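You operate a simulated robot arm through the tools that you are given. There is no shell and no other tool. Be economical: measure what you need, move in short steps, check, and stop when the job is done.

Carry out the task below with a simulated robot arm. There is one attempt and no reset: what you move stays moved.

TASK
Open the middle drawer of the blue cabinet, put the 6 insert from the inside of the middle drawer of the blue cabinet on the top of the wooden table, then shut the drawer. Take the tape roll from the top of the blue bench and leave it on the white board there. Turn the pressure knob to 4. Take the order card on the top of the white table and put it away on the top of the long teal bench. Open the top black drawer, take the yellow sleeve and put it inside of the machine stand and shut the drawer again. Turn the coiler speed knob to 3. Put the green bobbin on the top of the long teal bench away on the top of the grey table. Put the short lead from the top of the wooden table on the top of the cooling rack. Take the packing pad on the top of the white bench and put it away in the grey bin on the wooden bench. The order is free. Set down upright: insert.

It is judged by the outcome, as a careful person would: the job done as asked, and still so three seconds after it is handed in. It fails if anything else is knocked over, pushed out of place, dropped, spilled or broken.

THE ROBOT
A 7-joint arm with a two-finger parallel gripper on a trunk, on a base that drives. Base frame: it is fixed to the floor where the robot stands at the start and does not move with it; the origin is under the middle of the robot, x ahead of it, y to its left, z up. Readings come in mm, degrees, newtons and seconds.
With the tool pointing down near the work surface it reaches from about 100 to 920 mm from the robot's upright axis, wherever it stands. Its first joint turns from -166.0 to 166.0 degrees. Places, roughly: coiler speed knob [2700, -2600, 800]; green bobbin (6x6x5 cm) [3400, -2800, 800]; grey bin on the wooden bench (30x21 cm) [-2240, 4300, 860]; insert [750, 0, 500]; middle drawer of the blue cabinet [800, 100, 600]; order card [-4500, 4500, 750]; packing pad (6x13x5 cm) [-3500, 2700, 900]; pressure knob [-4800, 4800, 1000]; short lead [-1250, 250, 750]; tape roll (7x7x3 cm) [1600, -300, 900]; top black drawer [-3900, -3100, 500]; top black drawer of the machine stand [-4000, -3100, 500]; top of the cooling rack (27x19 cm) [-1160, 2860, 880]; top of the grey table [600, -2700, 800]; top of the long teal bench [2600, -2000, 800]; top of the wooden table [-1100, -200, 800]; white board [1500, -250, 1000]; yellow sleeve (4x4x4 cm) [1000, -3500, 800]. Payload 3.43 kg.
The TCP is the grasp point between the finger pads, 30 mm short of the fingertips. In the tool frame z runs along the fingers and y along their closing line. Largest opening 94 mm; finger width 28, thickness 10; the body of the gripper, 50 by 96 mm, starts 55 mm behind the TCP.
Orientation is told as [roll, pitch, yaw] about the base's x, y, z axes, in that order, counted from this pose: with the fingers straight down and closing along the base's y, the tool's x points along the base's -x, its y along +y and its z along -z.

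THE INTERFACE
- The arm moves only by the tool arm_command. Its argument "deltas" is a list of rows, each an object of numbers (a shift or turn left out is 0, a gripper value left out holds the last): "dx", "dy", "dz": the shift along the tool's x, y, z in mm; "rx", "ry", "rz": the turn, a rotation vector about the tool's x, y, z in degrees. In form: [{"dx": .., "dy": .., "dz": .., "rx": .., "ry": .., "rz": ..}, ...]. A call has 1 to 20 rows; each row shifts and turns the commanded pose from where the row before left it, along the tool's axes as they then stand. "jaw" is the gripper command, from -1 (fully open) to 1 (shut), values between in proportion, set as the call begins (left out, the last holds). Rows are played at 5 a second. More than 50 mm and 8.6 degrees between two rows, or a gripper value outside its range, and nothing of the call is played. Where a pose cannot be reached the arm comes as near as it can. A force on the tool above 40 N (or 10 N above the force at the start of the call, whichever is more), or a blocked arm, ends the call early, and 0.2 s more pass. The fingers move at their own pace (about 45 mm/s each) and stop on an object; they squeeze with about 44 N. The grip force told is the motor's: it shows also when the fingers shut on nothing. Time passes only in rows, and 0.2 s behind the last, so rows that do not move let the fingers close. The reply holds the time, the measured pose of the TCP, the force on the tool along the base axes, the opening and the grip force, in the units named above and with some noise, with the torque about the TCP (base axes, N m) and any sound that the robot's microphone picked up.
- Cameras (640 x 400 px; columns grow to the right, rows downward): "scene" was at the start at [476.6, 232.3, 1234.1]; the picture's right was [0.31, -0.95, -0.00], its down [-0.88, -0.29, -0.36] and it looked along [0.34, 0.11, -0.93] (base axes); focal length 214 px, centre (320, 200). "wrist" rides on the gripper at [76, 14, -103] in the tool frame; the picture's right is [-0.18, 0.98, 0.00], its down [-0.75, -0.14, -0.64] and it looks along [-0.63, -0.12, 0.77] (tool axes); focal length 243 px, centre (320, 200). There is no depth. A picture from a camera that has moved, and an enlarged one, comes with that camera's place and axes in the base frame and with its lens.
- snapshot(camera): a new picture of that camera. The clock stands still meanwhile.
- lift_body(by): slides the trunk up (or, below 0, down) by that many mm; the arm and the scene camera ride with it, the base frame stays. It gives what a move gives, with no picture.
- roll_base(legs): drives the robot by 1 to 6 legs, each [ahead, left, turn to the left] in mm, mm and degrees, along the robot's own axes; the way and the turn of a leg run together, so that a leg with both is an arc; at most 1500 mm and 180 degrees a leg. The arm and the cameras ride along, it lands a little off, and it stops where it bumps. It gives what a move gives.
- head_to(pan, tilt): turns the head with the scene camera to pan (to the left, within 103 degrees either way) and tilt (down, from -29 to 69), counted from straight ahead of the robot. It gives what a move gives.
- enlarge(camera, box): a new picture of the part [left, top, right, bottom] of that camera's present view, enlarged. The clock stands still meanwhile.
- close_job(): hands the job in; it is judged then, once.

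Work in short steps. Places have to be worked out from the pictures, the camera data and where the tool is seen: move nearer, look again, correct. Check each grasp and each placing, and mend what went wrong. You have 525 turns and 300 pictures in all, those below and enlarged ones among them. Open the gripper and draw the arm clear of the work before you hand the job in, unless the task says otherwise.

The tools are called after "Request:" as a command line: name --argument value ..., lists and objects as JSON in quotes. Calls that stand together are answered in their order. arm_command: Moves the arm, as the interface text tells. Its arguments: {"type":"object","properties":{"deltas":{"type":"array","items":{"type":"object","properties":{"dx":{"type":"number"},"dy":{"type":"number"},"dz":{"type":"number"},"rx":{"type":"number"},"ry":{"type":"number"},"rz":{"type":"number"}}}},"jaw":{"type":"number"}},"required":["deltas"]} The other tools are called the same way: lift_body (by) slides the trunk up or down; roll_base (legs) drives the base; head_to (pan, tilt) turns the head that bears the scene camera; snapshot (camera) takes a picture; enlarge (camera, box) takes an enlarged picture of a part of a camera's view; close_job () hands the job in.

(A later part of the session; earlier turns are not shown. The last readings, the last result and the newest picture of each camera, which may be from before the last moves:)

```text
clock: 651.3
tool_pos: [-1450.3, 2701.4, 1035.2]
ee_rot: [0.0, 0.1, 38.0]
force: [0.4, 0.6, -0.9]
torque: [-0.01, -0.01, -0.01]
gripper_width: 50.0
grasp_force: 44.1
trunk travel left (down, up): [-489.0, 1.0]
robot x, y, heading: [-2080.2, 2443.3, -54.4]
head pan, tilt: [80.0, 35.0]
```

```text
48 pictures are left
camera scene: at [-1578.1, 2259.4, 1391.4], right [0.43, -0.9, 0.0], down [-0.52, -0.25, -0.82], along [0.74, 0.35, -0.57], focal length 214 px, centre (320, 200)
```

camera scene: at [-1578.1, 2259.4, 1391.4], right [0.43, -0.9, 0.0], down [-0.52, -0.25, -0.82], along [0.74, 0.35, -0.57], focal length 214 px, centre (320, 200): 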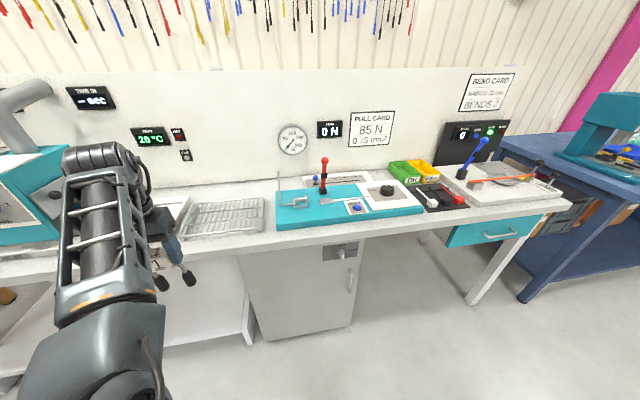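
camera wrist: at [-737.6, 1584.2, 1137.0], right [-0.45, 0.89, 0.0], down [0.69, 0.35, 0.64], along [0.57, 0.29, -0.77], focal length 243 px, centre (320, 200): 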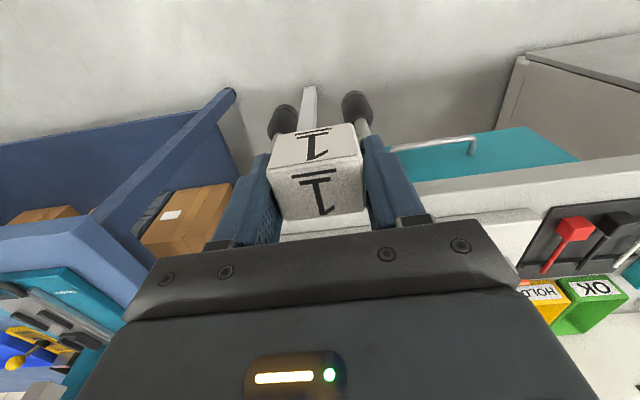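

The cooling rack is at ≈(−1152,2868). Move the base 38 forward and 340 left to bring the lead above it.

Request:
roll_base --legs '[[38, 340, 0]]'

Request:
snapshot --camera "wrist"

Request:
snapshot --camera "scene"

```text
clock: 653.5
tool_pos: [-1157.5, 2871.5, 1035.6]
ee_rot: [-0.1, 0.1, 38.2]
force: [0.3, -0.7, -1.2]
torque: [-0.02, -0.02, -0.01]
gripper_width: 49.9
grasp_force: 44.1
trunk travel left (down, up): [-489.0, 1.0]
robot x, y, heading: [-1785.3, 2603.7, -54.2]
head pan, tilt: [80.0, 35.0]
```

```text
47 pictures are left
camera wrist: at [-1224.0, 2836.5, 1137.0], right [-0.46, 0.89, 0.0], down [0.68, 0.36, 0.64], along [0.57, 0.3, -0.77], focal length 243 px, centre (320, 200)
```

wrist: 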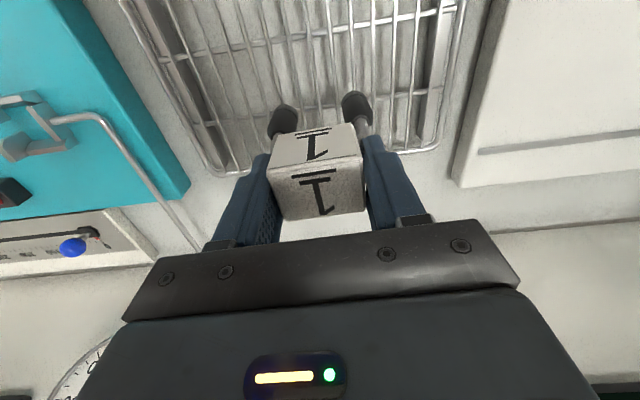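

```text
46 pictures are left
camera scene: at [-1282.4, 2428.3, 1391.4], right [0.44, -0.9, 0.0], down [-0.52, -0.25, -0.82], along [0.74, 0.36, -0.57], focal length 214 px, centre (320, 200)
```

scene: 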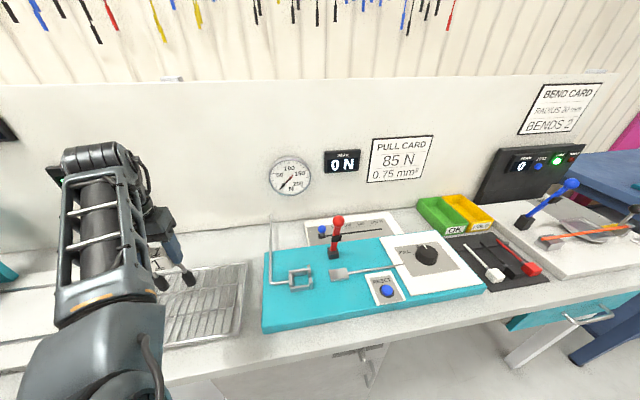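

The lead is above the rack. Move 15 mm inward, then lower in steps until contact.

Request:
arm_command --deltas '[{"dx": 18}, {"dz": 25}, {"dz": 15}, {}]'

Request:
arm_command --deltas '[{"dz": 8}, {"dz": 8}, {"dz": 8}, {}]'

Request:
snapshot --camera "wrist"

```text
clock: 654.5
tool_pos: [-1168.3, 2861.6, 999.6]
ee_rot: [0.0, -0.4, 38.2]
force: [0.5, -0.1, 36.0]
torque: [0.03, -0.04, 0.01]
gripper_width: 50.1
grasp_force: 43.6
trunk travel left (down, up): [-489.0, 1.0]
robot x, y, heading: [-1785.7, 2607.2, -53.9]
head pan, tilt: [80.0, 35.0]
```

```text
clock: 654.8
tool_pos: [-1166.7, 2861.4, 999.1]
ee_rot: [0.1, -0.6, 38.2]
force: [-0.1, -0.8, 10.5]
torque: [-0.27, -0.08, 0.08]
gripper_width: 50.1
grasp_force: 44.0
trunk travel left (down, up): [-489.0, 1.0]
robot x, y, heading: [-1787.8, 2602.8, -54.1]
head pan, tilt: [80.0, 35.0]
stopped in row 1: the force on the tool passed its limit at 53 N (the readings are from after the stop); the commanded pose is now the measured one
```

```text
45 pictures are left
camera wrist: at [-1234.8, 2826.4, 1100.1], right [-0.46, 0.89, 0.0], down [0.67, 0.35, 0.65], along [0.57, 0.3, -0.76], focal length 243 px, centre (320, 200)
```

wrist: 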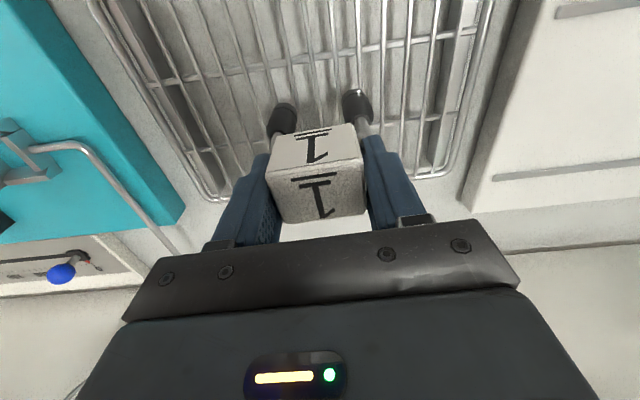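

Contact on the rack. Release and rise.

Request:
arm_command --deltas '[{"dz": -2}, {}, {}, {}]' --jaw -0.6

Request:
arm_command --deltas '[{"dz": -30}, {"dz": -40}, {"dz": -40}, {"dx": 40}, {}]'

Request:
snapshot --camera "wrist"

```text
clock: 655.8
tool_pos: [-1165.9, 2863.1, 999.1]
ee_rot: [0.0, -0.4, 38.3]
force: [0.2, -0.1, 0.6]
torque: [-0.01, 0.02, -0.02]
gripper_width: 75.1
grasp_force: 0.1
trunk travel left (down, up): [-489.0, 1.0]
robot x, y, heading: [-1786.1, 2603.7, -53.9]
head pan, tilt: [80.0, 35.0]
```

```text
clock: 657.0
tool_pos: [-1306.2, 2867.0, 1038.2]
ee_rot: [2.2, 7.4, 46.8]
force: [0.0, -0.3, 0.6]
torque: [0.0, -0.01, 0.0]
gripper_width: 75.4
grasp_force: 0.0
trunk travel left (down, up): [-489.0, 1.0]
robot x, y, heading: [-1785.3, 2608.4, -54.2]
head pan, tilt: [80.0, 35.0]
stopped in row 5: the arm was blocked; the commanded pose is now the measured one
```

```text
44 pictures are left
camera wrist: at [-1355.5, 2829.4, 1149.4], right [-0.59, 0.81, 0.02], down [0.69, 0.49, 0.53], along [0.42, 0.32, -0.85], focal length 243 px, centre (320, 200)
```

wrist: 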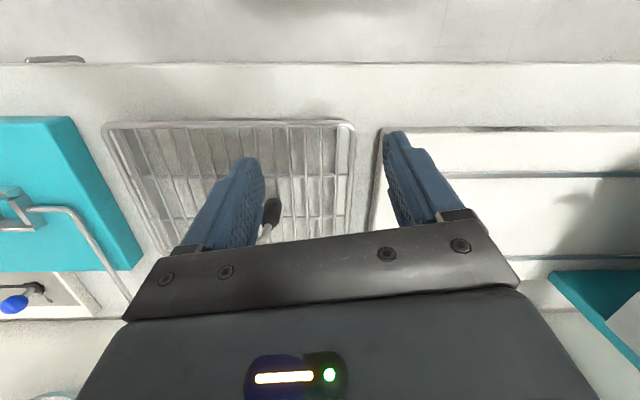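

The arm shifted inward on retreat; check the lead with the head camera.

Request:
head_to --pan 95 --tilt 40

Request:
snapshot --camera "scene"

```text
clock: 657.7
tool_pos: [-1306.2, 2868.2, 1038.1]
ee_rot: [2.3, 7.3, 46.8]
force: [0.6, -0.1, 0.9]
torque: [-0.04, -0.03, -0.05]
gripper_width: 75.1
grasp_force: 0.1
trunk travel left (down, up): [-489.0, 1.0]
robot x, y, heading: [-1786.2, 2606.8, -53.9]
head pan, tilt: [95.0, 40.0]
```

```text
43 pictures are left
camera scene: at [-1297.4, 2445.8, 1383.9], right [0.66, -0.76, 0.0], down [-0.49, -0.42, -0.77], along [0.58, 0.5, -0.64], focal length 214 px, centre (320, 200)
```

scene: 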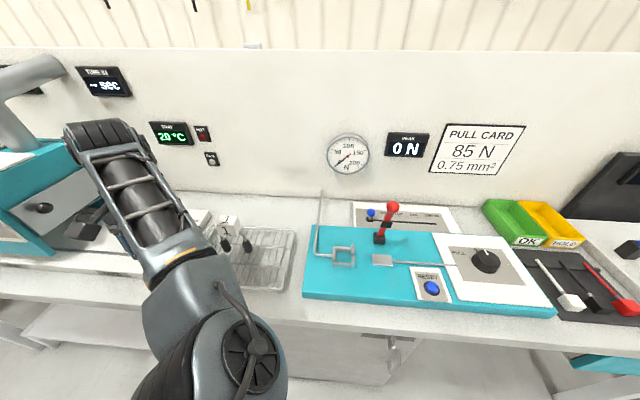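

The lead stands on the cooling rack. Next the packing pad: step back from the bench, turn around and look at the white benches.

Request:
roll_base --legs '[[0, -210, 0], [0, 0, 90], [0, 0, 90]]'

Request:
head_to --pan 40 --tilt 25

Request:
snapshot --camera "scene"

```text
clock: 666.9
tool_pos: [-2437.2, 2235.5, 1039.6]
ee_rot: [2.3, 7.4, -134.9]
force: [0.7, -0.2, -0.9]
torque: [-0.01, -0.01, 0.0]
gripper_width: 75.3
grasp_force: 0.0
trunk travel left (down, up): [-489.0, 1.0]
robot x, y, heading: [-1952.9, 2485.7, 124.6]
head pan, tilt: [95.0, 40.0]
```

```text
clock: 668.2
tool_pos: [-2436.1, 2235.3, 1037.9]
ee_rot: [2.4, 7.4, -134.8]
force: [0.7, 0.5, 0.4]
torque: [-0.02, 0.01, 0.0]
gripper_width: 75.1
grasp_force: 0.0
trunk travel left (down, up): [-489.0, 1.0]
robot x, y, heading: [-1948.1, 2486.2, 124.4]
head pan, tilt: [40.0, 25.0]
```

```text
42 pictures are left
camera scene: at [-2455.0, 2734.8, 1407.1], right [0.27, 0.96, 0.0], down [0.41, -0.11, -0.91], along [-0.87, 0.24, -0.42], focal length 214 px, centre (320, 200)
```

scene: 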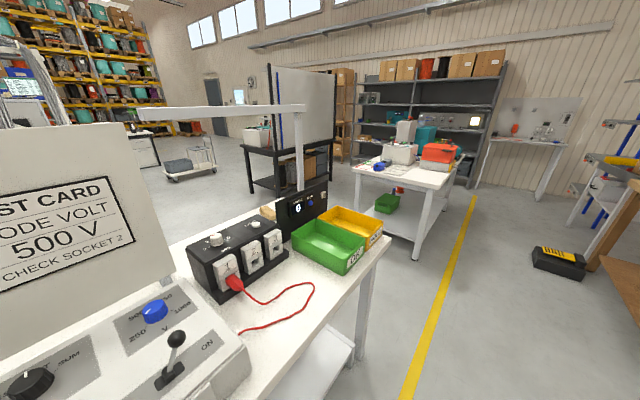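

Zoom in around the far end of this bench for the packing pad.

Request:
enlarge --camera "scene" --box '[170, 160, 410, 330]'

```text
2.35 times, centred on (290, 245) of scene
camera zoom: at [-2455.0, 2734.8, 1407.1], right [0.27, 0.96, 0.0], down [0.41, -0.11, -0.91], along [-0.87, 0.24, -0.42], focal length 505 px, centre (391, 94)
```

zoom: 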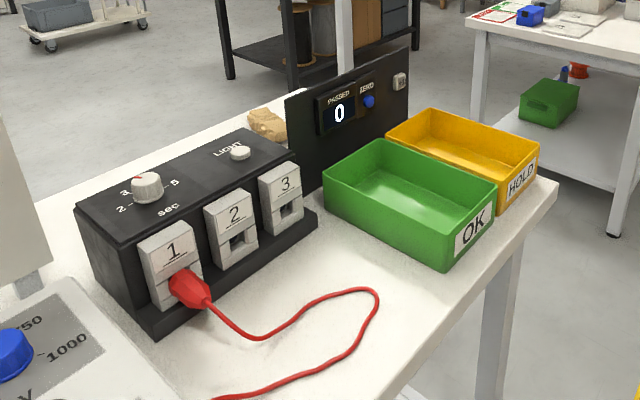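

The pad (tan crumpled block) is at ≈(−3483,2734), at the back side of this bench. I'll drive around the bench's end to its rear side.

Request:
roll_base --legs '[[908, 0, 0.7], [908, 0, 0.6], [0, 0, 90], [911, 0, 0], [911, 0, 0], [0, 0, 90]]'

Request:
head_to --pan 60 --tilt 30

Request:
snapshot --camera "scene"

```text
clock: 684.5
tool_pos: [-3329.4, 3033.7, 1039.1]
ee_rot: [3.4, 6.6, -39.8]
force: [19.9, 9.3, 0.9]
torque: [-0.07, 0.25, 0.13]
gripper_width: 64.0
grasp_force: 0.1
trunk travel left (down, up): [-489.0, 1.0]
robot x, y, heading: [-3622.2, 3491.7, -141.0]
head pan, tilt: [40.0, 25.0]
heard: click
stopped in leg 4: the force on the tool passed its limit at 66 N (the readings are from after the stop); the commanded pose is now the measured one
```

```text
clock: 685.3
tool_pos: [-3330.3, 3033.0, 1038.4]
ee_rot: [3.1, 6.7, -40.1]
force: [23.1, 13.6, 1.9]
torque: [-0.26, 0.43, 0.05]
gripper_width: 60.4
grasp_force: 0.1
trunk travel left (down, up): [-489.0, 1.0]
robot x, y, heading: [-3622.8, 3495.4, -141.4]
head pan, tilt: [60.0, 30.0]
```

```text
40 pictures are left
camera scene: at [-3798.8, 2973.2, 1399.5], right [-0.99, -0.15, 0.0], down [-0.08, 0.49, -0.87], along [0.13, -0.86, -0.5], focal length 214 px, centre (320, 200)
```

scene: 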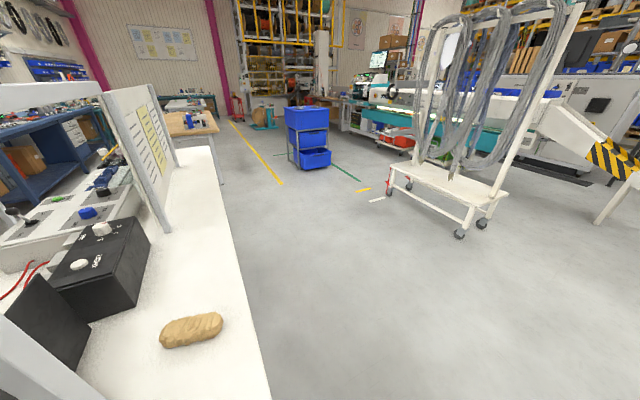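

The hand touched something at the bench end (a click). Back off immediately and inspect.

Request:
roll_base --legs '[[-120, 0, 0]]'

Request:
head_to --pan 85 --tilt 40

Request:
snapshot --camera "scene"

```text
clock: 686.6
tool_pos: [-3236.6, 3106.9, 1037.6]
ee_rot: [3.1, 6.7, -40.3]
force: [-0.1, -0.3, -0.3]
torque: [0.01, 0.02, -0.01]
gripper_width: 75.4
grasp_force: 0.1
trunk travel left (down, up): [-489.0, 1.0]
robot x, y, heading: [-3522.9, 3570.6, -141.2]
head pan, tilt: [60.0, 30.0]
```

```text
clock: 687.5
tool_pos: [-3236.8, 3108.6, 1037.9]
ee_rot: [3.2, 6.6, -40.1]
force: [-0.1, -0.4, 0.3]
torque: [0.03, 0.01, -0.01]
gripper_width: 75.3
grasp_force: 0.2
trunk travel left (down, up): [-489.0, 1.0]
robot x, y, heading: [-3523.5, 3567.7, -141.1]
head pan, tilt: [85.0, 40.0]
```

```text
39 pictures are left
camera scene: at [-3671.0, 3068.0, 1383.9], right [-0.83, -0.55, 0.0], down [-0.36, 0.53, -0.77], along [0.42, -0.64, -0.64], focal length 214 px, centre (320, 200)
```

scene: 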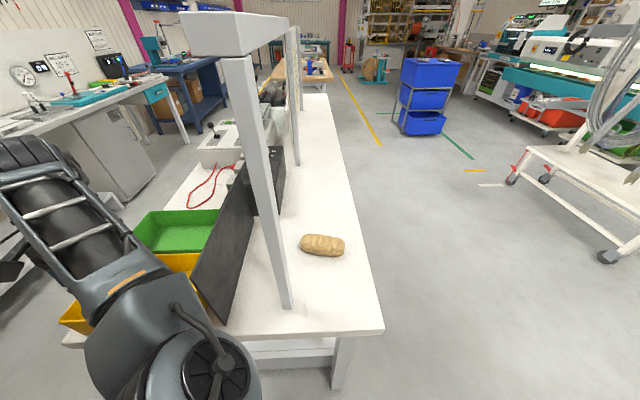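

I see the gantry post that the hand met; the pad lies free at ≈(−3455,2726) on the rear strip. Shift away and go around with more clearance.

Request:
roll_base --legs '[[0, -205, -3.1], [1150, 0, 0], [0, 0, 90], [700, 0, 0]]'

Request:
snapshot --camera "scene"

Request:
snapshot --camera "wrist"

```text
clock: 701.8
tool_pos: [-3712.0, 2764.7, 1038.4]
ee_rot: [3.2, 6.7, 46.4]
force: [0.1, 1.1, 0.3]
torque: [-0.01, 0.02, 0.02]
gripper_width: 75.0
grasp_force: 0.0
trunk travel left (down, up): [-489.0, 1.0]
robot x, y, heading: [-4192.5, 2506.1, -55.0]
head pan, tilt: [85.0, 40.0]
```

```text
38 pictures are left
camera scene: at [-3697.7, 2327.2, 1383.9], right [0.5, -0.86, 0.0], down [-0.56, -0.32, -0.77], along [0.66, 0.39, -0.64], focal length 214 px, centre (320, 200)
```

scene: 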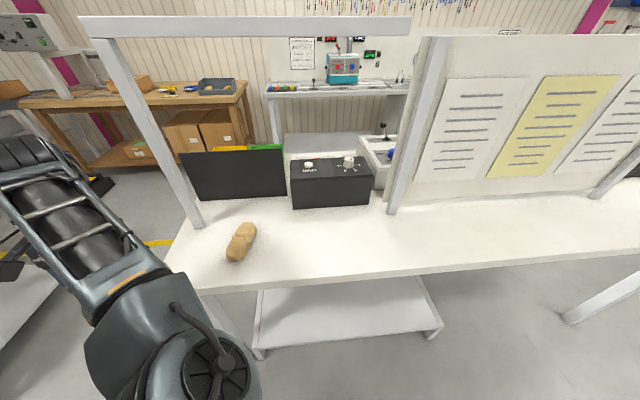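

```text
37 pictures are left
camera wrist: at [-3760.1, 2725.5, 1149.2], right [-0.58, 0.81, 0.03], down [0.7, 0.47, 0.54], along [0.43, 0.34, -0.84], focal length 243 px, centre (320, 200)
```

wrist: 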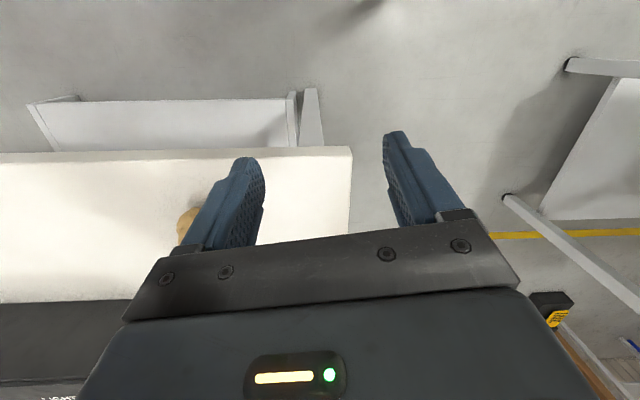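

Pad at ≈(−3453,2740), long side pointing away from me. Move the base 171 forward and 197 left, level the tool, open fully.

Request:
roll_base --legs '[[171, 190, 0]]'

Request:
arm_command --deltas '[{"rx": 3.2, "ry": -6.7}, {"dz": 20}, {}]' --jaw -1

Request:
snapshot --camera "wrist"

```text
clock: 703.6
tool_pos: [-3454.7, 2742.0, 1038.0]
ee_rot: [3.2, 6.6, 46.7]
force: [-0.3, 0.2, 0.8]
torque: [0.01, 0.0, 0.0]
gripper_width: 75.3
grasp_force: 0.0
trunk travel left (down, up): [-489.0, 1.0]
robot x, y, heading: [-3933.3, 2477.0, -54.2]
head pan, tilt: [85.0, 40.0]
```

```text
clock: 704.4
tool_pos: [-3454.7, 2742.5, 1017.5]
ee_rot: [-0.1, -0.1, 46.5]
force: [-0.4, -0.7, -0.2]
torque: [-0.05, 0.0, -0.01]
gripper_width: 94.0
grasp_force: 0.0
trunk travel left (down, up): [-489.0, 1.0]
robot x, y, heading: [-3936.1, 2480.0, -54.4]
head pan, tilt: [85.0, 40.0]
```

```text
36 pictures are left
camera wrist: at [-3516.8, 2696.9, 1119.5], right [-0.59, 0.81, 0.0], down [0.62, 0.45, 0.64], along [0.52, 0.38, -0.77], focal length 243 px, centre (320, 200)
```

wrist: 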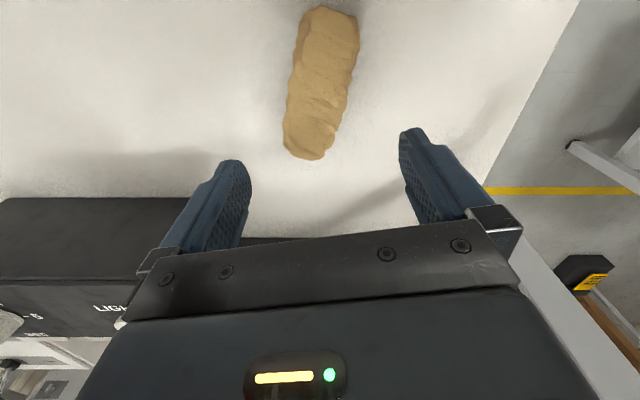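

Align (16 mm inward) and descend in steps.

Request:
arm_command --deltas '[{"dx": 16, "dy": 2.5}, {"dz": 40}, {"dz": 40}, {"dz": 20}, {}]'

Request:
snapshot --camera "wrist"

```text
clock: 705.6
tool_pos: [-3468.1, 2730.8, 918.9]
ee_rot: [0.0, 0.0, 46.6]
force: [1.3, 0.6, 0.4]
torque: [-0.02, 0.01, 0.01]
gripper_width: 94.0
grasp_force: 0.2
trunk travel left (down, up): [-489.0, 1.0]
robot x, y, heading: [-3934.6, 2481.8, -54.3]
head pan, tilt: [85.0, 40.0]
```

```text
35 pictures are left
camera wrist: at [-3529.8, 2685.6, 1021.3], right [-0.59, 0.81, 0.0], down [0.62, 0.45, 0.64], along [0.52, 0.38, -0.77], focal length 243 px, centre (320, 200)
```

wrist: 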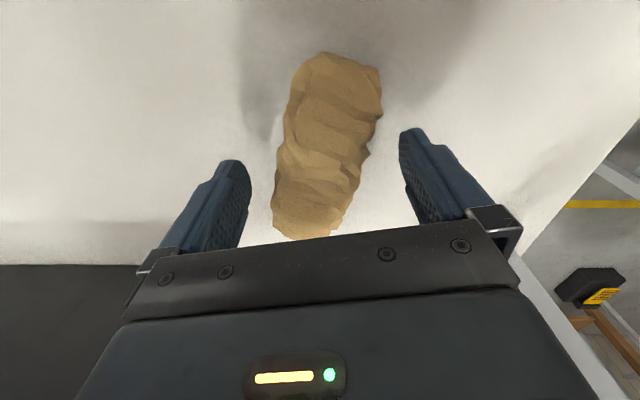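

Good. Lower 38 mm and close.

Request:
arm_command --deltas '[{"dz": 15}, {"dz": 13}, {"dz": 10}, {}]'

Request:
arm_command --deltas '[{}, {}, {}, {}]' --jaw 1

Request:
arm_command --deltas '[{"dz": -30}, {"dz": -40}, {"dz": -40}, {"dz": -40}, {}]'

Request:
snapshot --camera "wrist"

```text
clock: 706.4
tool_pos: [-3467.7, 2732.1, 889.4]
ee_rot: [0.0, -0.1, 46.5]
force: [-5.0, -4.8, 15.5]
torque: [-0.8, -0.32, -0.28]
gripper_width: 93.9
grasp_force: 0.1
trunk travel left (down, up): [-489.0, 1.0]
robot x, y, heading: [-3935.2, 2476.1, -54.6]
head pan, tilt: [85.0, 40.0]
stopped in row 3: the force on the tool passed its limit at 53 N (the readings are from after the stop); the commanded pose is now the measured one
```

```text
clock: 707.4
tool_pos: [-3467.2, 2732.3, 889.4]
ee_rot: [0.0, -0.2, 46.4]
force: [7.4, -3.0, 29.8]
torque: [-0.67, -0.36, 0.11]
gripper_width: 62.1
grasp_force: 43.5
trunk travel left (down, up): [-489.0, 1.0]
robot x, y, heading: [-3929.7, 2480.6, -54.5]
head pan, tilt: [85.0, 40.0]
```

```text
clock: 708.6
tool_pos: [-3467.0, 2730.3, 1041.0]
ee_rot: [0.1, -0.1, 46.5]
force: [0.8, 0.6, 0.0]
torque: [0.0, 0.01, -0.01]
gripper_width: 61.7
grasp_force: 44.0
trunk travel left (down, up): [-489.0, 1.0]
robot x, y, heading: [-3933.9, 2479.0, -54.3]
head pan, tilt: [85.0, 40.0]
```

```text
34 pictures are left
camera wrist: at [-3528.0, 2685.0, 1142.8], right [-0.59, 0.81, 0.0], down [0.62, 0.45, 0.64], along [0.52, 0.38, -0.77], focal length 243 px, centre (320, 200)
```

wrist: 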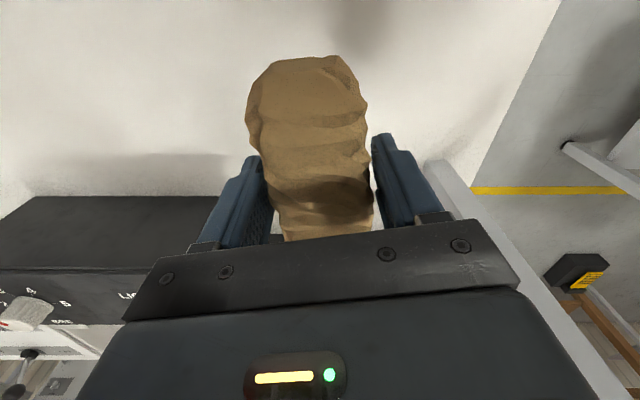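

Pad in hand. Retreat from the bench, go around its end and cross to the wooden bench with the grey bin.

Request:
roll_base --legs '[[0, -260, 0], [-700, 0, 0], [0, 1000, 0], [0, 980, 0]]'

Request:
head_to --pan 75 --tilt 35

Request:
snapshot --camera "scene"

```text
clock: 723.3
tool_pos: [-2481.6, 4274.2, 1040.6]
ee_rot: [0.1, 0.0, 46.0]
force: [0.0, -0.3, -0.4]
torque: [-0.02, 0.01, -0.01]
gripper_width: 61.2
grasp_force: 44.3
trunk travel left (down, up): [-489.0, 1.0]
robot x, y, heading: [-2951.1, 4026.8, -55.0]
head pan, tilt: [85.0, 40.0]
```

```text
clock: 724.0
tool_pos: [-2481.5, 4275.2, 1040.2]
ee_rot: [0.0, 0.0, 45.9]
force: [0.2, 0.9, -0.5]
torque: [-0.04, 0.0, 0.02]
gripper_width: 61.0
grasp_force: 43.9
trunk travel left (down, up): [-489.0, 1.0]
robot x, y, heading: [-2948.3, 4026.9, -54.8]
head pan, tilt: [75.0, 35.0]
```

```text
33 pictures are left
camera scene: at [-2447.5, 3835.9, 1391.4], right [0.34, -0.94, 0.0], down [-0.54, -0.2, -0.82], along [0.77, 0.28, -0.57], focal length 214 px, centre (320, 200)
```

scene: 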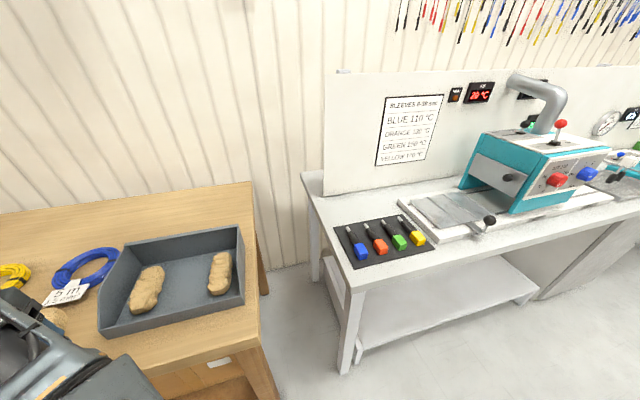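

The grey bin already holds two pads with a gap between. Move the base 99 forward, 180 left and extend the arm 57 mm.

Request:
roll_base --legs '[[99, 180, 0]]'

Request:
arm_command --deltas '[{"dx": -28}, {"dx": -28}, {}]'

Request:
snapshot --camera "wrist"

```text
clock: 725.6
tool_pos: [-2277.9, 4297.4, 1040.5]
ee_rot: [0.0, 0.0, 46.1]
force: [0.3, -0.9, -0.3]
torque: [0.01, -0.03, -0.02]
gripper_width: 61.0
grasp_force: 43.7
trunk travel left (down, up): [-489.0, 1.0]
robot x, y, heading: [-2747.0, 4054.3, -54.8]
head pan, tilt: [75.0, 35.0]
```

```text
clock: 726.4
tool_pos: [-2237.7, 4337.9, 1042.8]
ee_rot: [-0.1, 0.0, 46.0]
force: [-1.0, -0.1, -0.4]
torque: [0.0, 0.02, -0.01]
gripper_width: 61.0
grasp_force: 44.3
trunk travel left (down, up): [-489.0, 1.0]
robot x, y, heading: [-2744.8, 4050.0, -55.0]
head pan, tilt: [75.0, 35.0]
```

```text
32 pictures are left
camera wrist: at [-2300.6, 4293.1, 1144.2], right [-0.58, 0.81, 0.0], down [0.62, 0.44, 0.64], along [0.52, 0.37, -0.77], focal length 243 px, centre (320, 200)
```

wrist: 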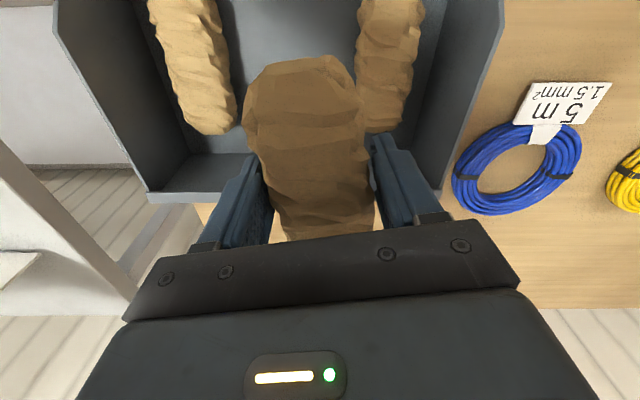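

Shift 27 mm to centre in the gap and lower into the bin.

Request:
arm_command --deltas '[{"dy": -27}, {"dz": 40}, {"dz": 40}, {"dz": 20}, {}]'

Request:
snapshot --camera "wrist"

```text
clock: 727.6
tool_pos: [-2220.0, 4321.6, 941.5]
ee_rot: [-0.1, -0.1, 46.1]
force: [-1.5, -2.9, 21.4]
torque: [0.54, -1.39, -0.19]
gripper_width: 61.0
grasp_force: 44.4
trunk travel left (down, up): [-489.0, 1.0]
robot x, y, heading: [-2748.1, 4050.3, -54.9]
head pan, tilt: [75.0, 35.0]
```

```text
31 pictures are left
camera wrist: at [-2281.7, 4277.2, 1043.8], right [-0.58, 0.81, 0.0], down [0.62, 0.44, 0.64], along [0.52, 0.37, -0.77], focal length 243 px, centre (320, 200)
```

wrist: 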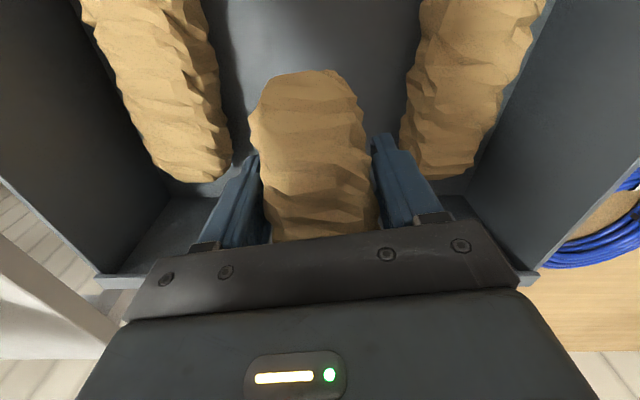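

The pad's far end is on the bin's far rim. Raise, move 40 mm inward, and lower again.

Request:
arm_command --deltas '[{"dz": -30}, {"dx": 20}, {"dx": 20}, {"dz": 20}, {"dz": 15}, {"dz": 10}, {}]'

Request:
snapshot --camera "wrist"

```text
clock: 729.2
tool_pos: [-2248.2, 4288.6, 925.9]
ee_rot: [-0.1, 0.0, 46.1]
force: [0.3, 0.0, -0.6]
torque: [0.01, 0.0, -0.04]
gripper_width: 61.4
grasp_force: 43.9
trunk travel left (down, up): [-489.0, 1.0]
robot x, y, heading: [-2746.0, 4050.2, -54.7]
head pan, tilt: [75.0, 35.0]
```

```text
30 pictures are left
camera wrist: at [-2309.7, 4245.0, 1027.2], right [-0.58, 0.81, 0.0], down [0.62, 0.44, 0.64], along [0.52, 0.37, -0.77], focal length 243 px, centre (320, 200)
```

wrist: 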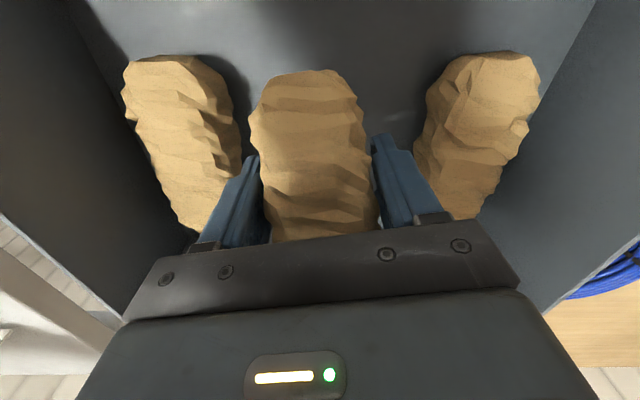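

No contact now. Lower until it touches the bin floor.

Request:
arm_command --deltas '[{"dy": 3, "dz": 10}, {"dz": 10}, {"dz": 8}, {"dz": 8}, {}]'

Request:
arm_command --deltas '[{}, {}, {}]' --jaw 0.1

Request:
snapshot --camera "wrist"

```text
clock: 730.4
tool_pos: [-2248.3, 4293.2, 894.8]
ee_rot: [0.1, -0.4, 46.1]
force: [7.2, 10.5, 33.7]
torque: [-0.69, 0.61, -0.04]
gripper_width: 61.2
grasp_force: 43.6
trunk travel left (down, up): [-489.0, 1.0]
robot x, y, heading: [-2747.0, 4050.0, -54.9]
head pan, tilt: [75.0, 35.0]
```

```text
clock: 731.2
tool_pos: [-2249.2, 4291.9, 892.0]
ee_rot: [0.0, -0.1, 46.1]
force: [8.1, 7.0, 32.3]
torque: [-0.73, 0.67, -0.01]
gripper_width: 61.2
grasp_force: 44.1
trunk travel left (down, up): [-489.0, 1.0]
robot x, y, heading: [-2748.7, 4050.3, -54.6]
head pan, tilt: [75.0, 35.0]
```

```text
29 pictures are left
camera wrist: at [-2311.4, 4247.0, 993.5], right [-0.58, 0.81, 0.0], down [0.62, 0.44, 0.64], along [0.52, 0.37, -0.77], focal length 243 px, centre (320, 200)
```

wrist: 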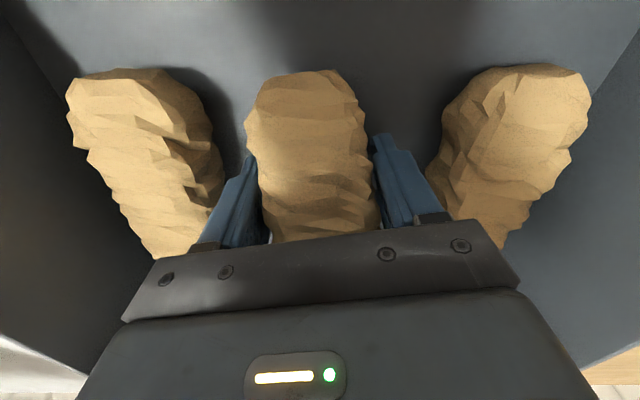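

On the floor of the bin. Open to ~76 mm and rise.

Request:
arm_command --deltas '[{"dz": -2}, {}, {}, {"dz": -30}, {"dz": -40}, {"dz": -40}, {"dz": -40}, {}]' --jaw -0.62

Request:
snapshot --camera "scene"

```text
clock: 733.0
tool_pos: [-2248.0, 4288.1, 1043.3]
ee_rot: [0.1, 0.0, 46.2]
force: [-0.1, 0.4, -1.2]
torque: [-0.02, 0.01, -0.01]
gripper_width: 76.2
grasp_force: 0.1
trunk travel left (down, up): [-489.0, 1.0]
robot x, y, heading: [-2749.1, 4050.4, -54.9]
head pan, tilt: [75.0, 35.0]
```

```text
28 pictures are left
camera scene: at [-2243.7, 3857.7, 1391.4], right [0.34, -0.94, 0.0], down [-0.54, -0.2, -0.82], along [0.77, 0.28, -0.57], focal length 214 px, centre (320, 200)
```

scene: 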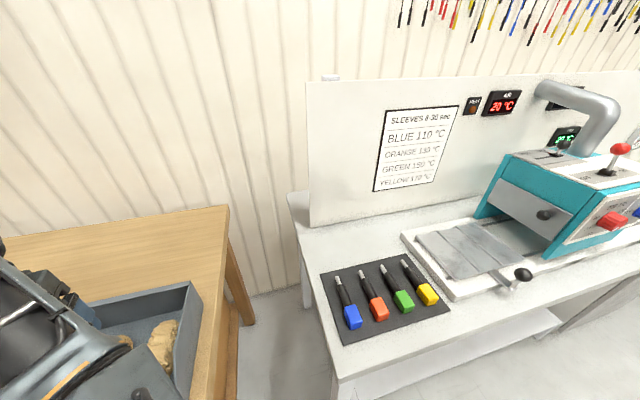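

Pad released in the bin. Next the white table: back away, turn around and look.

Request:
roll_base --legs '[[0, -230, 0], [0, 0, 90], [0, 0, 90.7], [500, 0, 0]]'

Request:
head_to --pan 45 --tilt 28

Request:
snapshot --camera "scene"

```text
clock: 744.9
tool_pos: [-3719.7, 4112.3, 1043.0]
ee_rot: [0.0, 0.1, -136.5]
force: [0.0, 0.0, -0.3]
torque: [0.01, -0.01, 0.04]
gripper_width: 76.0
grasp_force: 0.2
trunk travel left (down, up): [-489.0, 1.0]
robot x, y, heading: [-3211.6, 4327.9, 122.5]
head pan, tilt: [75.0, 35.0]
```

```text
clock: 745.8
tool_pos: [-3718.9, 4112.0, 1043.1]
ee_rot: [-0.1, 0.0, -136.4]
force: [0.0, 0.1, -0.5]
torque: [0.02, -0.02, 0.03]
gripper_width: 76.3
grasp_force: 0.1
trunk travel left (down, up): [-489.0, 1.0]
robot x, y, heading: [-3212.4, 4332.1, 122.6]
head pan, tilt: [45.0, 28.0]
```

```text
27 pictures are left
camera scene: at [-3707.4, 4589.7, 1402.3], right [0.21, 0.98, 0.0], down [0.46, -0.1, -0.88], along [-0.86, 0.19, -0.47], focal length 214 px, centre (320, 200)
```

scene: 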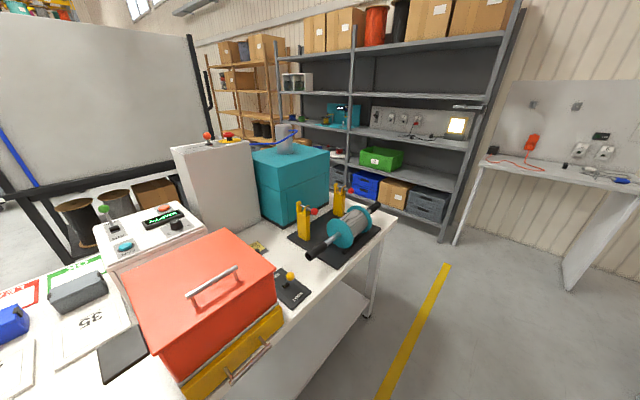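

Zoom in on the table for the order card and pressure knob.

Request:
enlarge --camera "scene" --box '[90, 110, 410, 330]'

```text
1.82 times, centred on (250, 220) of scene
camera zoom: at [-3707.4, 4589.7, 1402.3], right [0.21, 0.98, 0.0], down [0.46, -0.1, -0.88], along [-0.86, 0.19, -0.47], focal length 390 px, centre (447, 164)
```

zoom: 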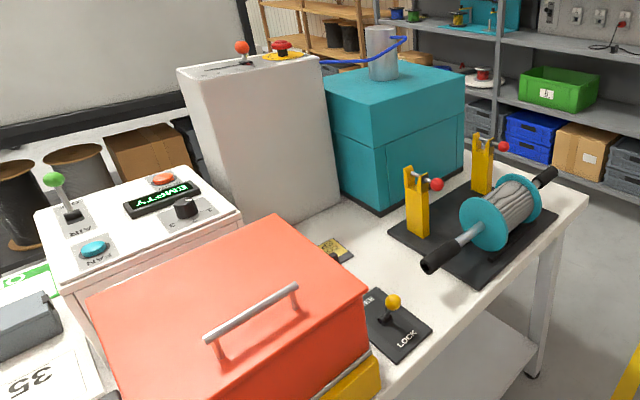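

A small yellow order card lies at ≈(−4457,4487). The pressure knob should be near the teal machine's far side; drive forward along the aisle to view that side.

Request:
roll_base --legs '[[0, -120, 3.2], [1450, 0, 0]]'

Request:
head_to --pan 100 --tilt 30

Request:
snapshot --camera "scene"

```text
clock: 749.4
tool_pos: [-3807.5, 4419.3, 1042.5]
ee_rot: [0.0, 0.1, -134.0]
force: [-0.2, -0.4, -0.1]
torque: [0.06, -0.01, -0.04]
gripper_width: 76.2
grasp_force: 0.1
trunk travel left (down, up): [-489.0, 1.0]
robot x, y, heading: [-3310.0, 4660.7, 125.0]
head pan, tilt: [45.0, 28.0]
stopped in leg 2: the robot was blocked; the commanded pose is now the measured one
```

```text
clock: 750.6
tool_pos: [-3807.8, 4418.6, 1041.9]
ee_rot: [0.1, 0.1, -134.0]
force: [0.1, 0.1, -0.6]
torque: [-0.01, 0.02, 0.01]
gripper_width: 76.1
grasp_force: 0.1
trunk travel left (down, up): [-489.0, 1.0]
robot x, y, heading: [-3308.4, 4660.1, 125.3]
head pan, tilt: [100.0, 30.0]
```

```text
25 pictures are left
camera scene: at [-3790.2, 4815.9, 1399.2], right [-0.71, 0.7, 0.0], down [0.35, 0.35, -0.87], along [-0.61, -0.61, -0.5], focal length 214 px, centre (320, 200)
```

scene: 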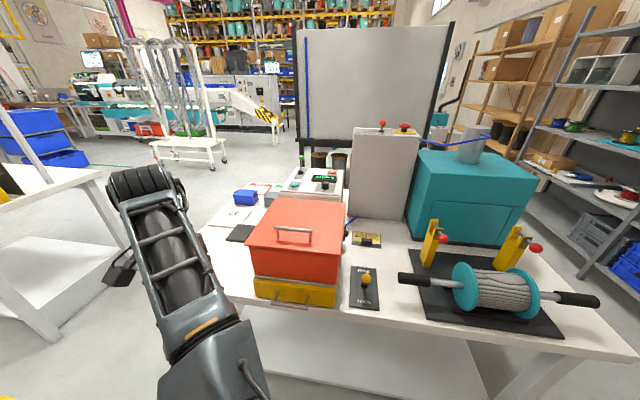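

Blocked by something low ahead; but the view is good from here. Zoom on the card and the controls.

Request:
enlarge --camera "scene" --box '[220, 110, 420, 270]'

```text
2.50 times, centred on (320, 190) of scene
camera zoom: at [-3790.2, 4815.9, 1399.2], right [-0.71, 0.7, 0.0], down [0.35, 0.35, -0.87], along [-0.61, -0.61, -0.5], focal length 536 px, centre (320, 225)
```

zoom: 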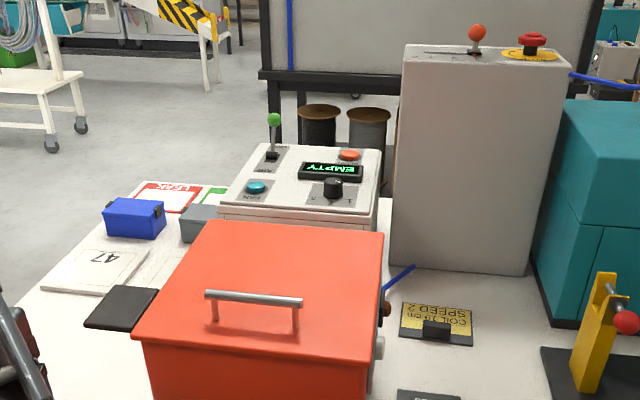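

The card ("COIL 19 cm / SPEED 2") has a black clip; its text faces the other side, so the operator side is the rear. Drive around through the gap to the rear of this table.

Request:
roll_base --legs '[[-550, 0, 0.5], [0, 0, 90], [980, 0, 0], [980, 0, 0], [0, 0, 90], [-1000, 0, 0]]'

Request:
head_to --pan 85 --tilt 30

Request:
snapshot --camera "scene"

```text
clock: 775.7
tool_pos: [-4686.2, 4105.3, 1043.2]
ee_rot: [0.1, 0.1, 49.0]
force: [-0.8, 0.2, -0.2]
torque: [-0.01, -0.02, -0.01]
gripper_width: 76.0
grasp_force: 0.1
trunk travel left (down, up): [-489.0, 1.0]
robot x, y, heading: [-5171.1, 3836.7, -51.8]
head pan, tilt: [100.0, 30.0]
```

```text
clock: 776.5
tool_pos: [-4686.1, 4105.0, 1043.4]
ee_rot: [0.0, 0.0, 49.0]
force: [-0.3, 0.0, -0.3]
torque: [0.0, 0.02, -0.03]
gripper_width: 75.9
grasp_force: 0.0
trunk travel left (down, up): [-489.0, 1.0]
robot x, y, heading: [-5171.8, 3840.6, -51.9]
head pan, tilt: [85.0, 30.0]
```

```text
23 pictures are left
camera scene: at [-4664.5, 3690.4, 1399.2], right [0.55, -0.84, 0.0], down [-0.42, -0.27, -0.87], along [0.72, 0.48, -0.5], focal length 214 px, centre (320, 200)
```

scene: 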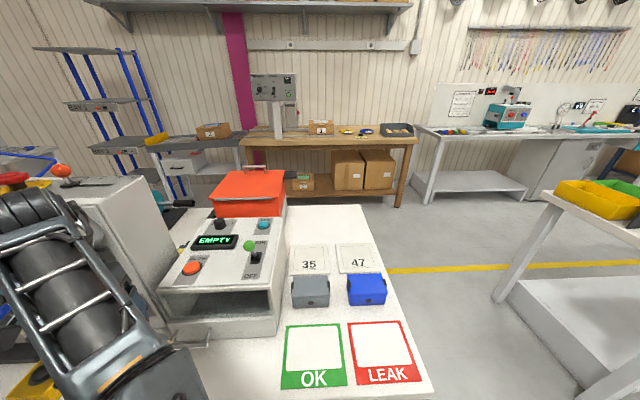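

Back up 430 mm further to see the grey machine's operator face.

Request:
roll_base --legs '[[0, 0, -2.3], [-430, 0, 0]]'

Request:
snapshot --camera "scene"

```text
clock: 779.5
tool_pos: [-4933.1, 4439.4, 1042.2]
ee_rot: [-0.1, 0.0, 47.1]
force: [-0.5, -0.7, -0.5]
torque: [0.0, 0.01, -0.01]
gripper_width: 76.1
grasp_force: 0.0
trunk travel left (down, up): [-489.0, 1.0]
robot x, y, heading: [-5429.3, 4190.5, -53.9]
head pan, tilt: [85.0, 30.0]
```

```text
22 pictures are left
camera scene: at [-4924.9, 4022.7, 1399.2], right [0.52, -0.85, 0.0], down [-0.43, -0.26, -0.87], along [0.74, 0.45, -0.5], focal length 214 px, centre (320, 200)
```

scene: 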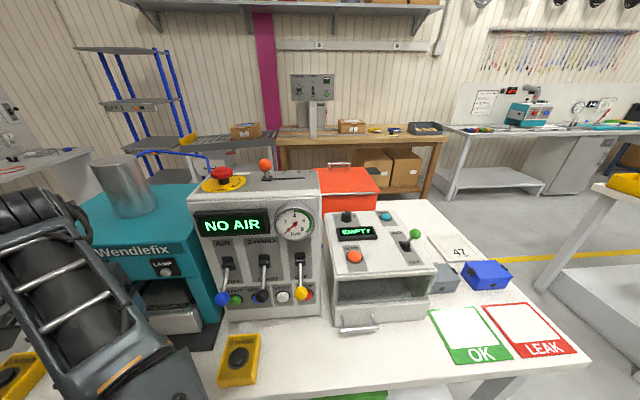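

The knob should be on the teal machine, hidden by my arm. Back up another 330 mm.

Request:
roll_base --legs '[[-330, 0, 0]]'

Request:
snapshot --camera "scene"

```text
clock: 781.6
tool_pos: [-5123.7, 4695.5, 1043.0]
ee_rot: [0.1, 0.0, 47.0]
force: [-0.4, 0.2, 0.3]
torque: [0.01, -0.03, -0.01]
gripper_width: 76.1
grasp_force: 0.0
trunk travel left (down, up): [-489.0, 1.0]
robot x, y, heading: [-5616.9, 4447.2, -53.3]
head pan, tilt: [85.0, 30.0]
```

```text
21 pictures are left
camera scene: at [-5115.9, 4281.3, 1399.2], right [0.52, -0.85, 0.0], down [-0.43, -0.26, -0.87], along [0.74, 0.45, -0.5], focal length 214 px, centre (320, 200)
```

scene: 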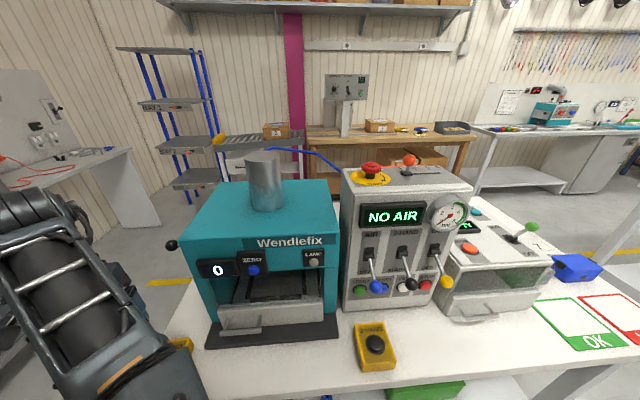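

There's a black knob on the teal machine's left side face. Back up 400 mm and look at that side.

Request:
roll_base --legs '[[-430, 0, -0.8]]'

Request:
head_to --pan 60 --tilt 30

Request:
enlarge --camera "scene" --box '[200, 120, 460, 310]'

```text
clock: 784.2
tool_pos: [-5373.6, 5038.6, 1042.8]
ee_rot: [0.0, 0.0, 46.7]
force: [0.2, -0.1, 0.1]
torque: [-0.02, 0.0, 0.01]
gripper_width: 76.1
grasp_force: 0.0
trunk travel left (down, up): [-489.0, 1.0]
robot x, y, heading: [-5870.7, 4791.7, -53.9]
head pan, tilt: [85.0, 30.0]
```

```text
clock: 785.1
tool_pos: [-5373.4, 5038.1, 1042.7]
ee_rot: [0.0, 0.0, 46.9]
force: [-0.3, -0.1, -0.4]
torque: [-0.03, 0.0, 0.0]
gripper_width: 76.1
grasp_force: 0.0
trunk travel left (down, up): [-489.0, 1.0]
robot x, y, heading: [-5869.2, 4792.1, -54.1]
head pan, tilt: [60.0, 30.0]
```

```text
2.11 times, centred on (330, 215) of scene
camera zoom: at [-5354.4, 4585.2, 1399.2], right [0.11, -0.99, 0.0], down [-0.5, -0.05, -0.87], along [0.86, 0.09, -0.5], focal length 452 px, centre (299, 168)
```

zoom: 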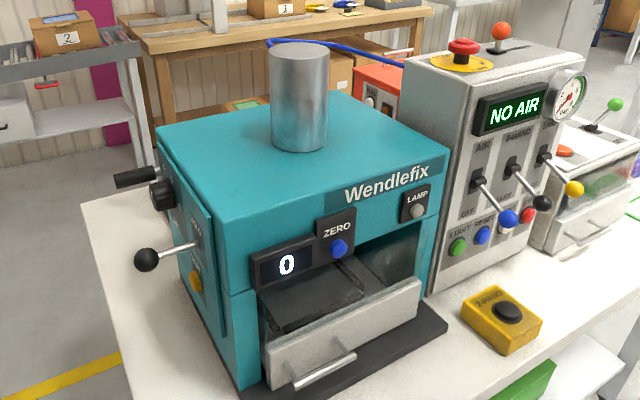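

The pressure knob is on the teal machine's end face at ≈(−4785,4860,1005), facing +L. Go around to that end: turn right 90°, shift away, and back in.

Request:
roll_base --legs '[[0, 0, -90], [0, -255, 0], [-1060, 0, 0]]'

Request:
arm_command --deltas '[{"ry": -8.2}, {"ry": -8.2}, {"ry": -8.2}, {"ry": -8.2}, {"ry": -8.2}, {"ry": -8.2}, {"ry": -8.2}, {"ry": -8.2}, {"ry": -8.2}, {"ry": -8.2}, {"ry": -8}, {}]'

Request:
snapshot --camera "wrist"

```text
clock: 795.8
tool_pos: [-4910.6, 5069.2, 1043.9]
ee_rot: [0.0, -0.1, -46.0]
force: [0.3, 0.3, -0.2]
torque: [-0.02, 0.01, -0.02]
gripper_width: 76.2
grasp_force: 0.1
trunk travel left (down, up): [-489.0, 1.0]
robot x, y, heading: [-5135.3, 5576.8, -146.6]
head pan, tilt: [60.0, 30.0]
```

```text
clock: 798.4
tool_pos: [-4911.6, 5067.3, 1043.6]
ee_rot: [-168.2, -89.9, 122.3]
force: [0.1, -0.1, 0.0]
torque: [0.02, -0.05, 0.01]
gripper_width: 76.1
grasp_force: 0.0
trunk travel left (down, up): [-489.0, 1.0]
robot x, y, heading: [-5135.0, 5574.8, -147.0]
head pan, tilt: [60.0, 30.0]
```

```text
19 pictures are left
camera wrist: at [-4970.9, 5152.3, 966.3], right [0.71, 0.68, 0.18], down [-0.55, 0.36, 0.75], along [0.45, -0.63, 0.63], focal length 243 px, centre (320, 200)
```

wrist: 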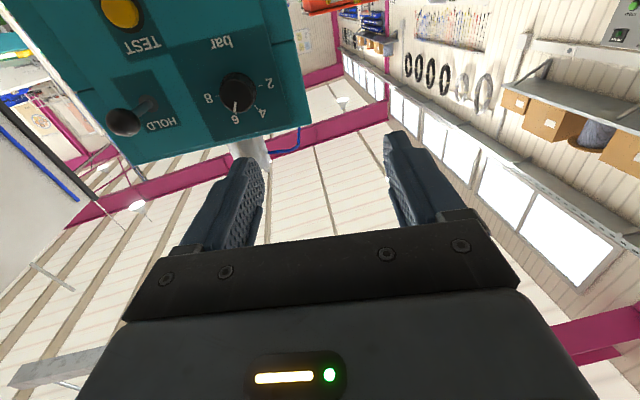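

Knob "bar" points to 6; scale 2-4-6-8 in ~60° steps; to 4 means 60° counter-clockwise. Align: yaw 8.6°, shift 70 mm sideways, approach 140 mm.

Request:
arm_command --deltas '[{"rx": 4.3}, {"rx": 4.3}, {"dy": -35}, {"dy": -35}, {}]' --jaw -0.35

Request:
roll_base --legs '[[0, 0, 2.7], [0, 120, 0]]'

Request:
snapshot --camera "wrist"

```text
clock: 799.6
tool_pos: [-4968.8, 5030.3, 1040.5]
ee_rot: [-167.3, -90.0, 112.6]
force: [-0.3, -1.1, 0.5]
torque: [-0.03, -0.01, 0.01]
gripper_width: 63.5
grasp_force: 0.0
trunk travel left (down, up): [-489.0, 1.0]
robot x, y, heading: [-5134.8, 5576.2, -146.8]
head pan, tilt: [60.0, 30.0]
```

```text
clock: 801.3
tool_pos: [-4868.6, 4940.8, 1040.9]
ee_rot: [-164.9, -90.0, 113.3]
force: [0.5, 0.0, -0.9]
torque: [0.0, 0.01, 0.02]
gripper_width: 63.2
grasp_force: 0.1
trunk travel left (down, up): [-489.0, 1.0]
robot x, y, heading: [-5063.3, 5472.1, -144.0]
head pan, tilt: [60.0, 30.0]
```

```text
18 pictures are left
camera wrist: at [-4918.9, 5029.6, 964.2], right [0.77, 0.61, 0.18], down [-0.51, 0.42, 0.75], along [0.38, -0.67, 0.63], focal length 243 px, centre (320, 200)
```

wrist: 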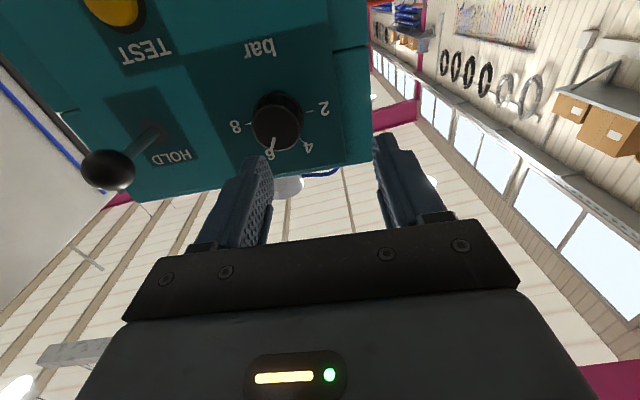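

Shift 35 mm more sideways, 3 mm down, and advance 70 mm.

Request:
arm_command --deltas '[{"dy": -35, "dx": 3}, {}]'

Request:
roll_base --legs '[[0, 68, 0]]'

Request:
snapshot --camera "wrist"

```text
clock: 801.9
tool_pos: [-4895.2, 4920.1, 1036.2]
ee_rot: [-148.7, -90.0, 97.1]
force: [0.4, -0.1, 0.4]
torque: [0.02, 0.0, 0.01]
gripper_width: 63.4
grasp_force: 0.0
trunk travel left (down, up): [-489.0, 1.0]
robot x, y, heading: [-5061.7, 5475.8, -144.0]
head pan, tilt: [60.0, 30.0]
```

```text
clock: 802.9
tool_pos: [-4855.7, 4867.2, 1037.3]
ee_rot: [-166.1, -90.0, 114.5]
force: [-1.0, 0.5, -1.2]
torque: [0.01, -0.02, 0.04]
gripper_width: 63.6
grasp_force: 0.0
trunk travel left (down, up): [-489.0, 1.0]
robot x, y, heading: [-5021.7, 5425.3, -143.5]
head pan, tilt: [60.0, 30.0]
```

```text
17 pictures are left
camera wrist: at [-4907.2, 4956.4, 960.0], right [0.77, 0.61, 0.18], down [-0.51, 0.42, 0.75], along [0.38, -0.67, 0.63], focal length 243 px, centre (320, 200)
```

wrist: 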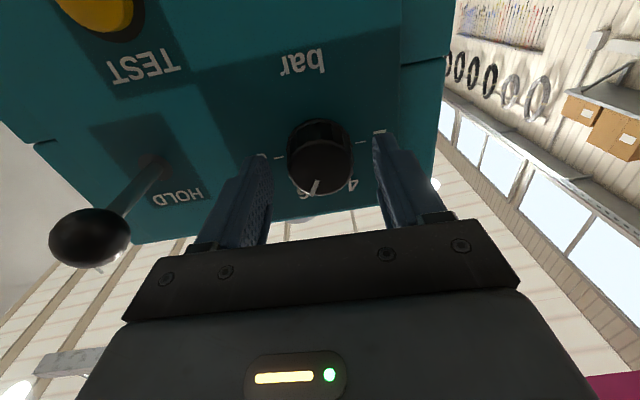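

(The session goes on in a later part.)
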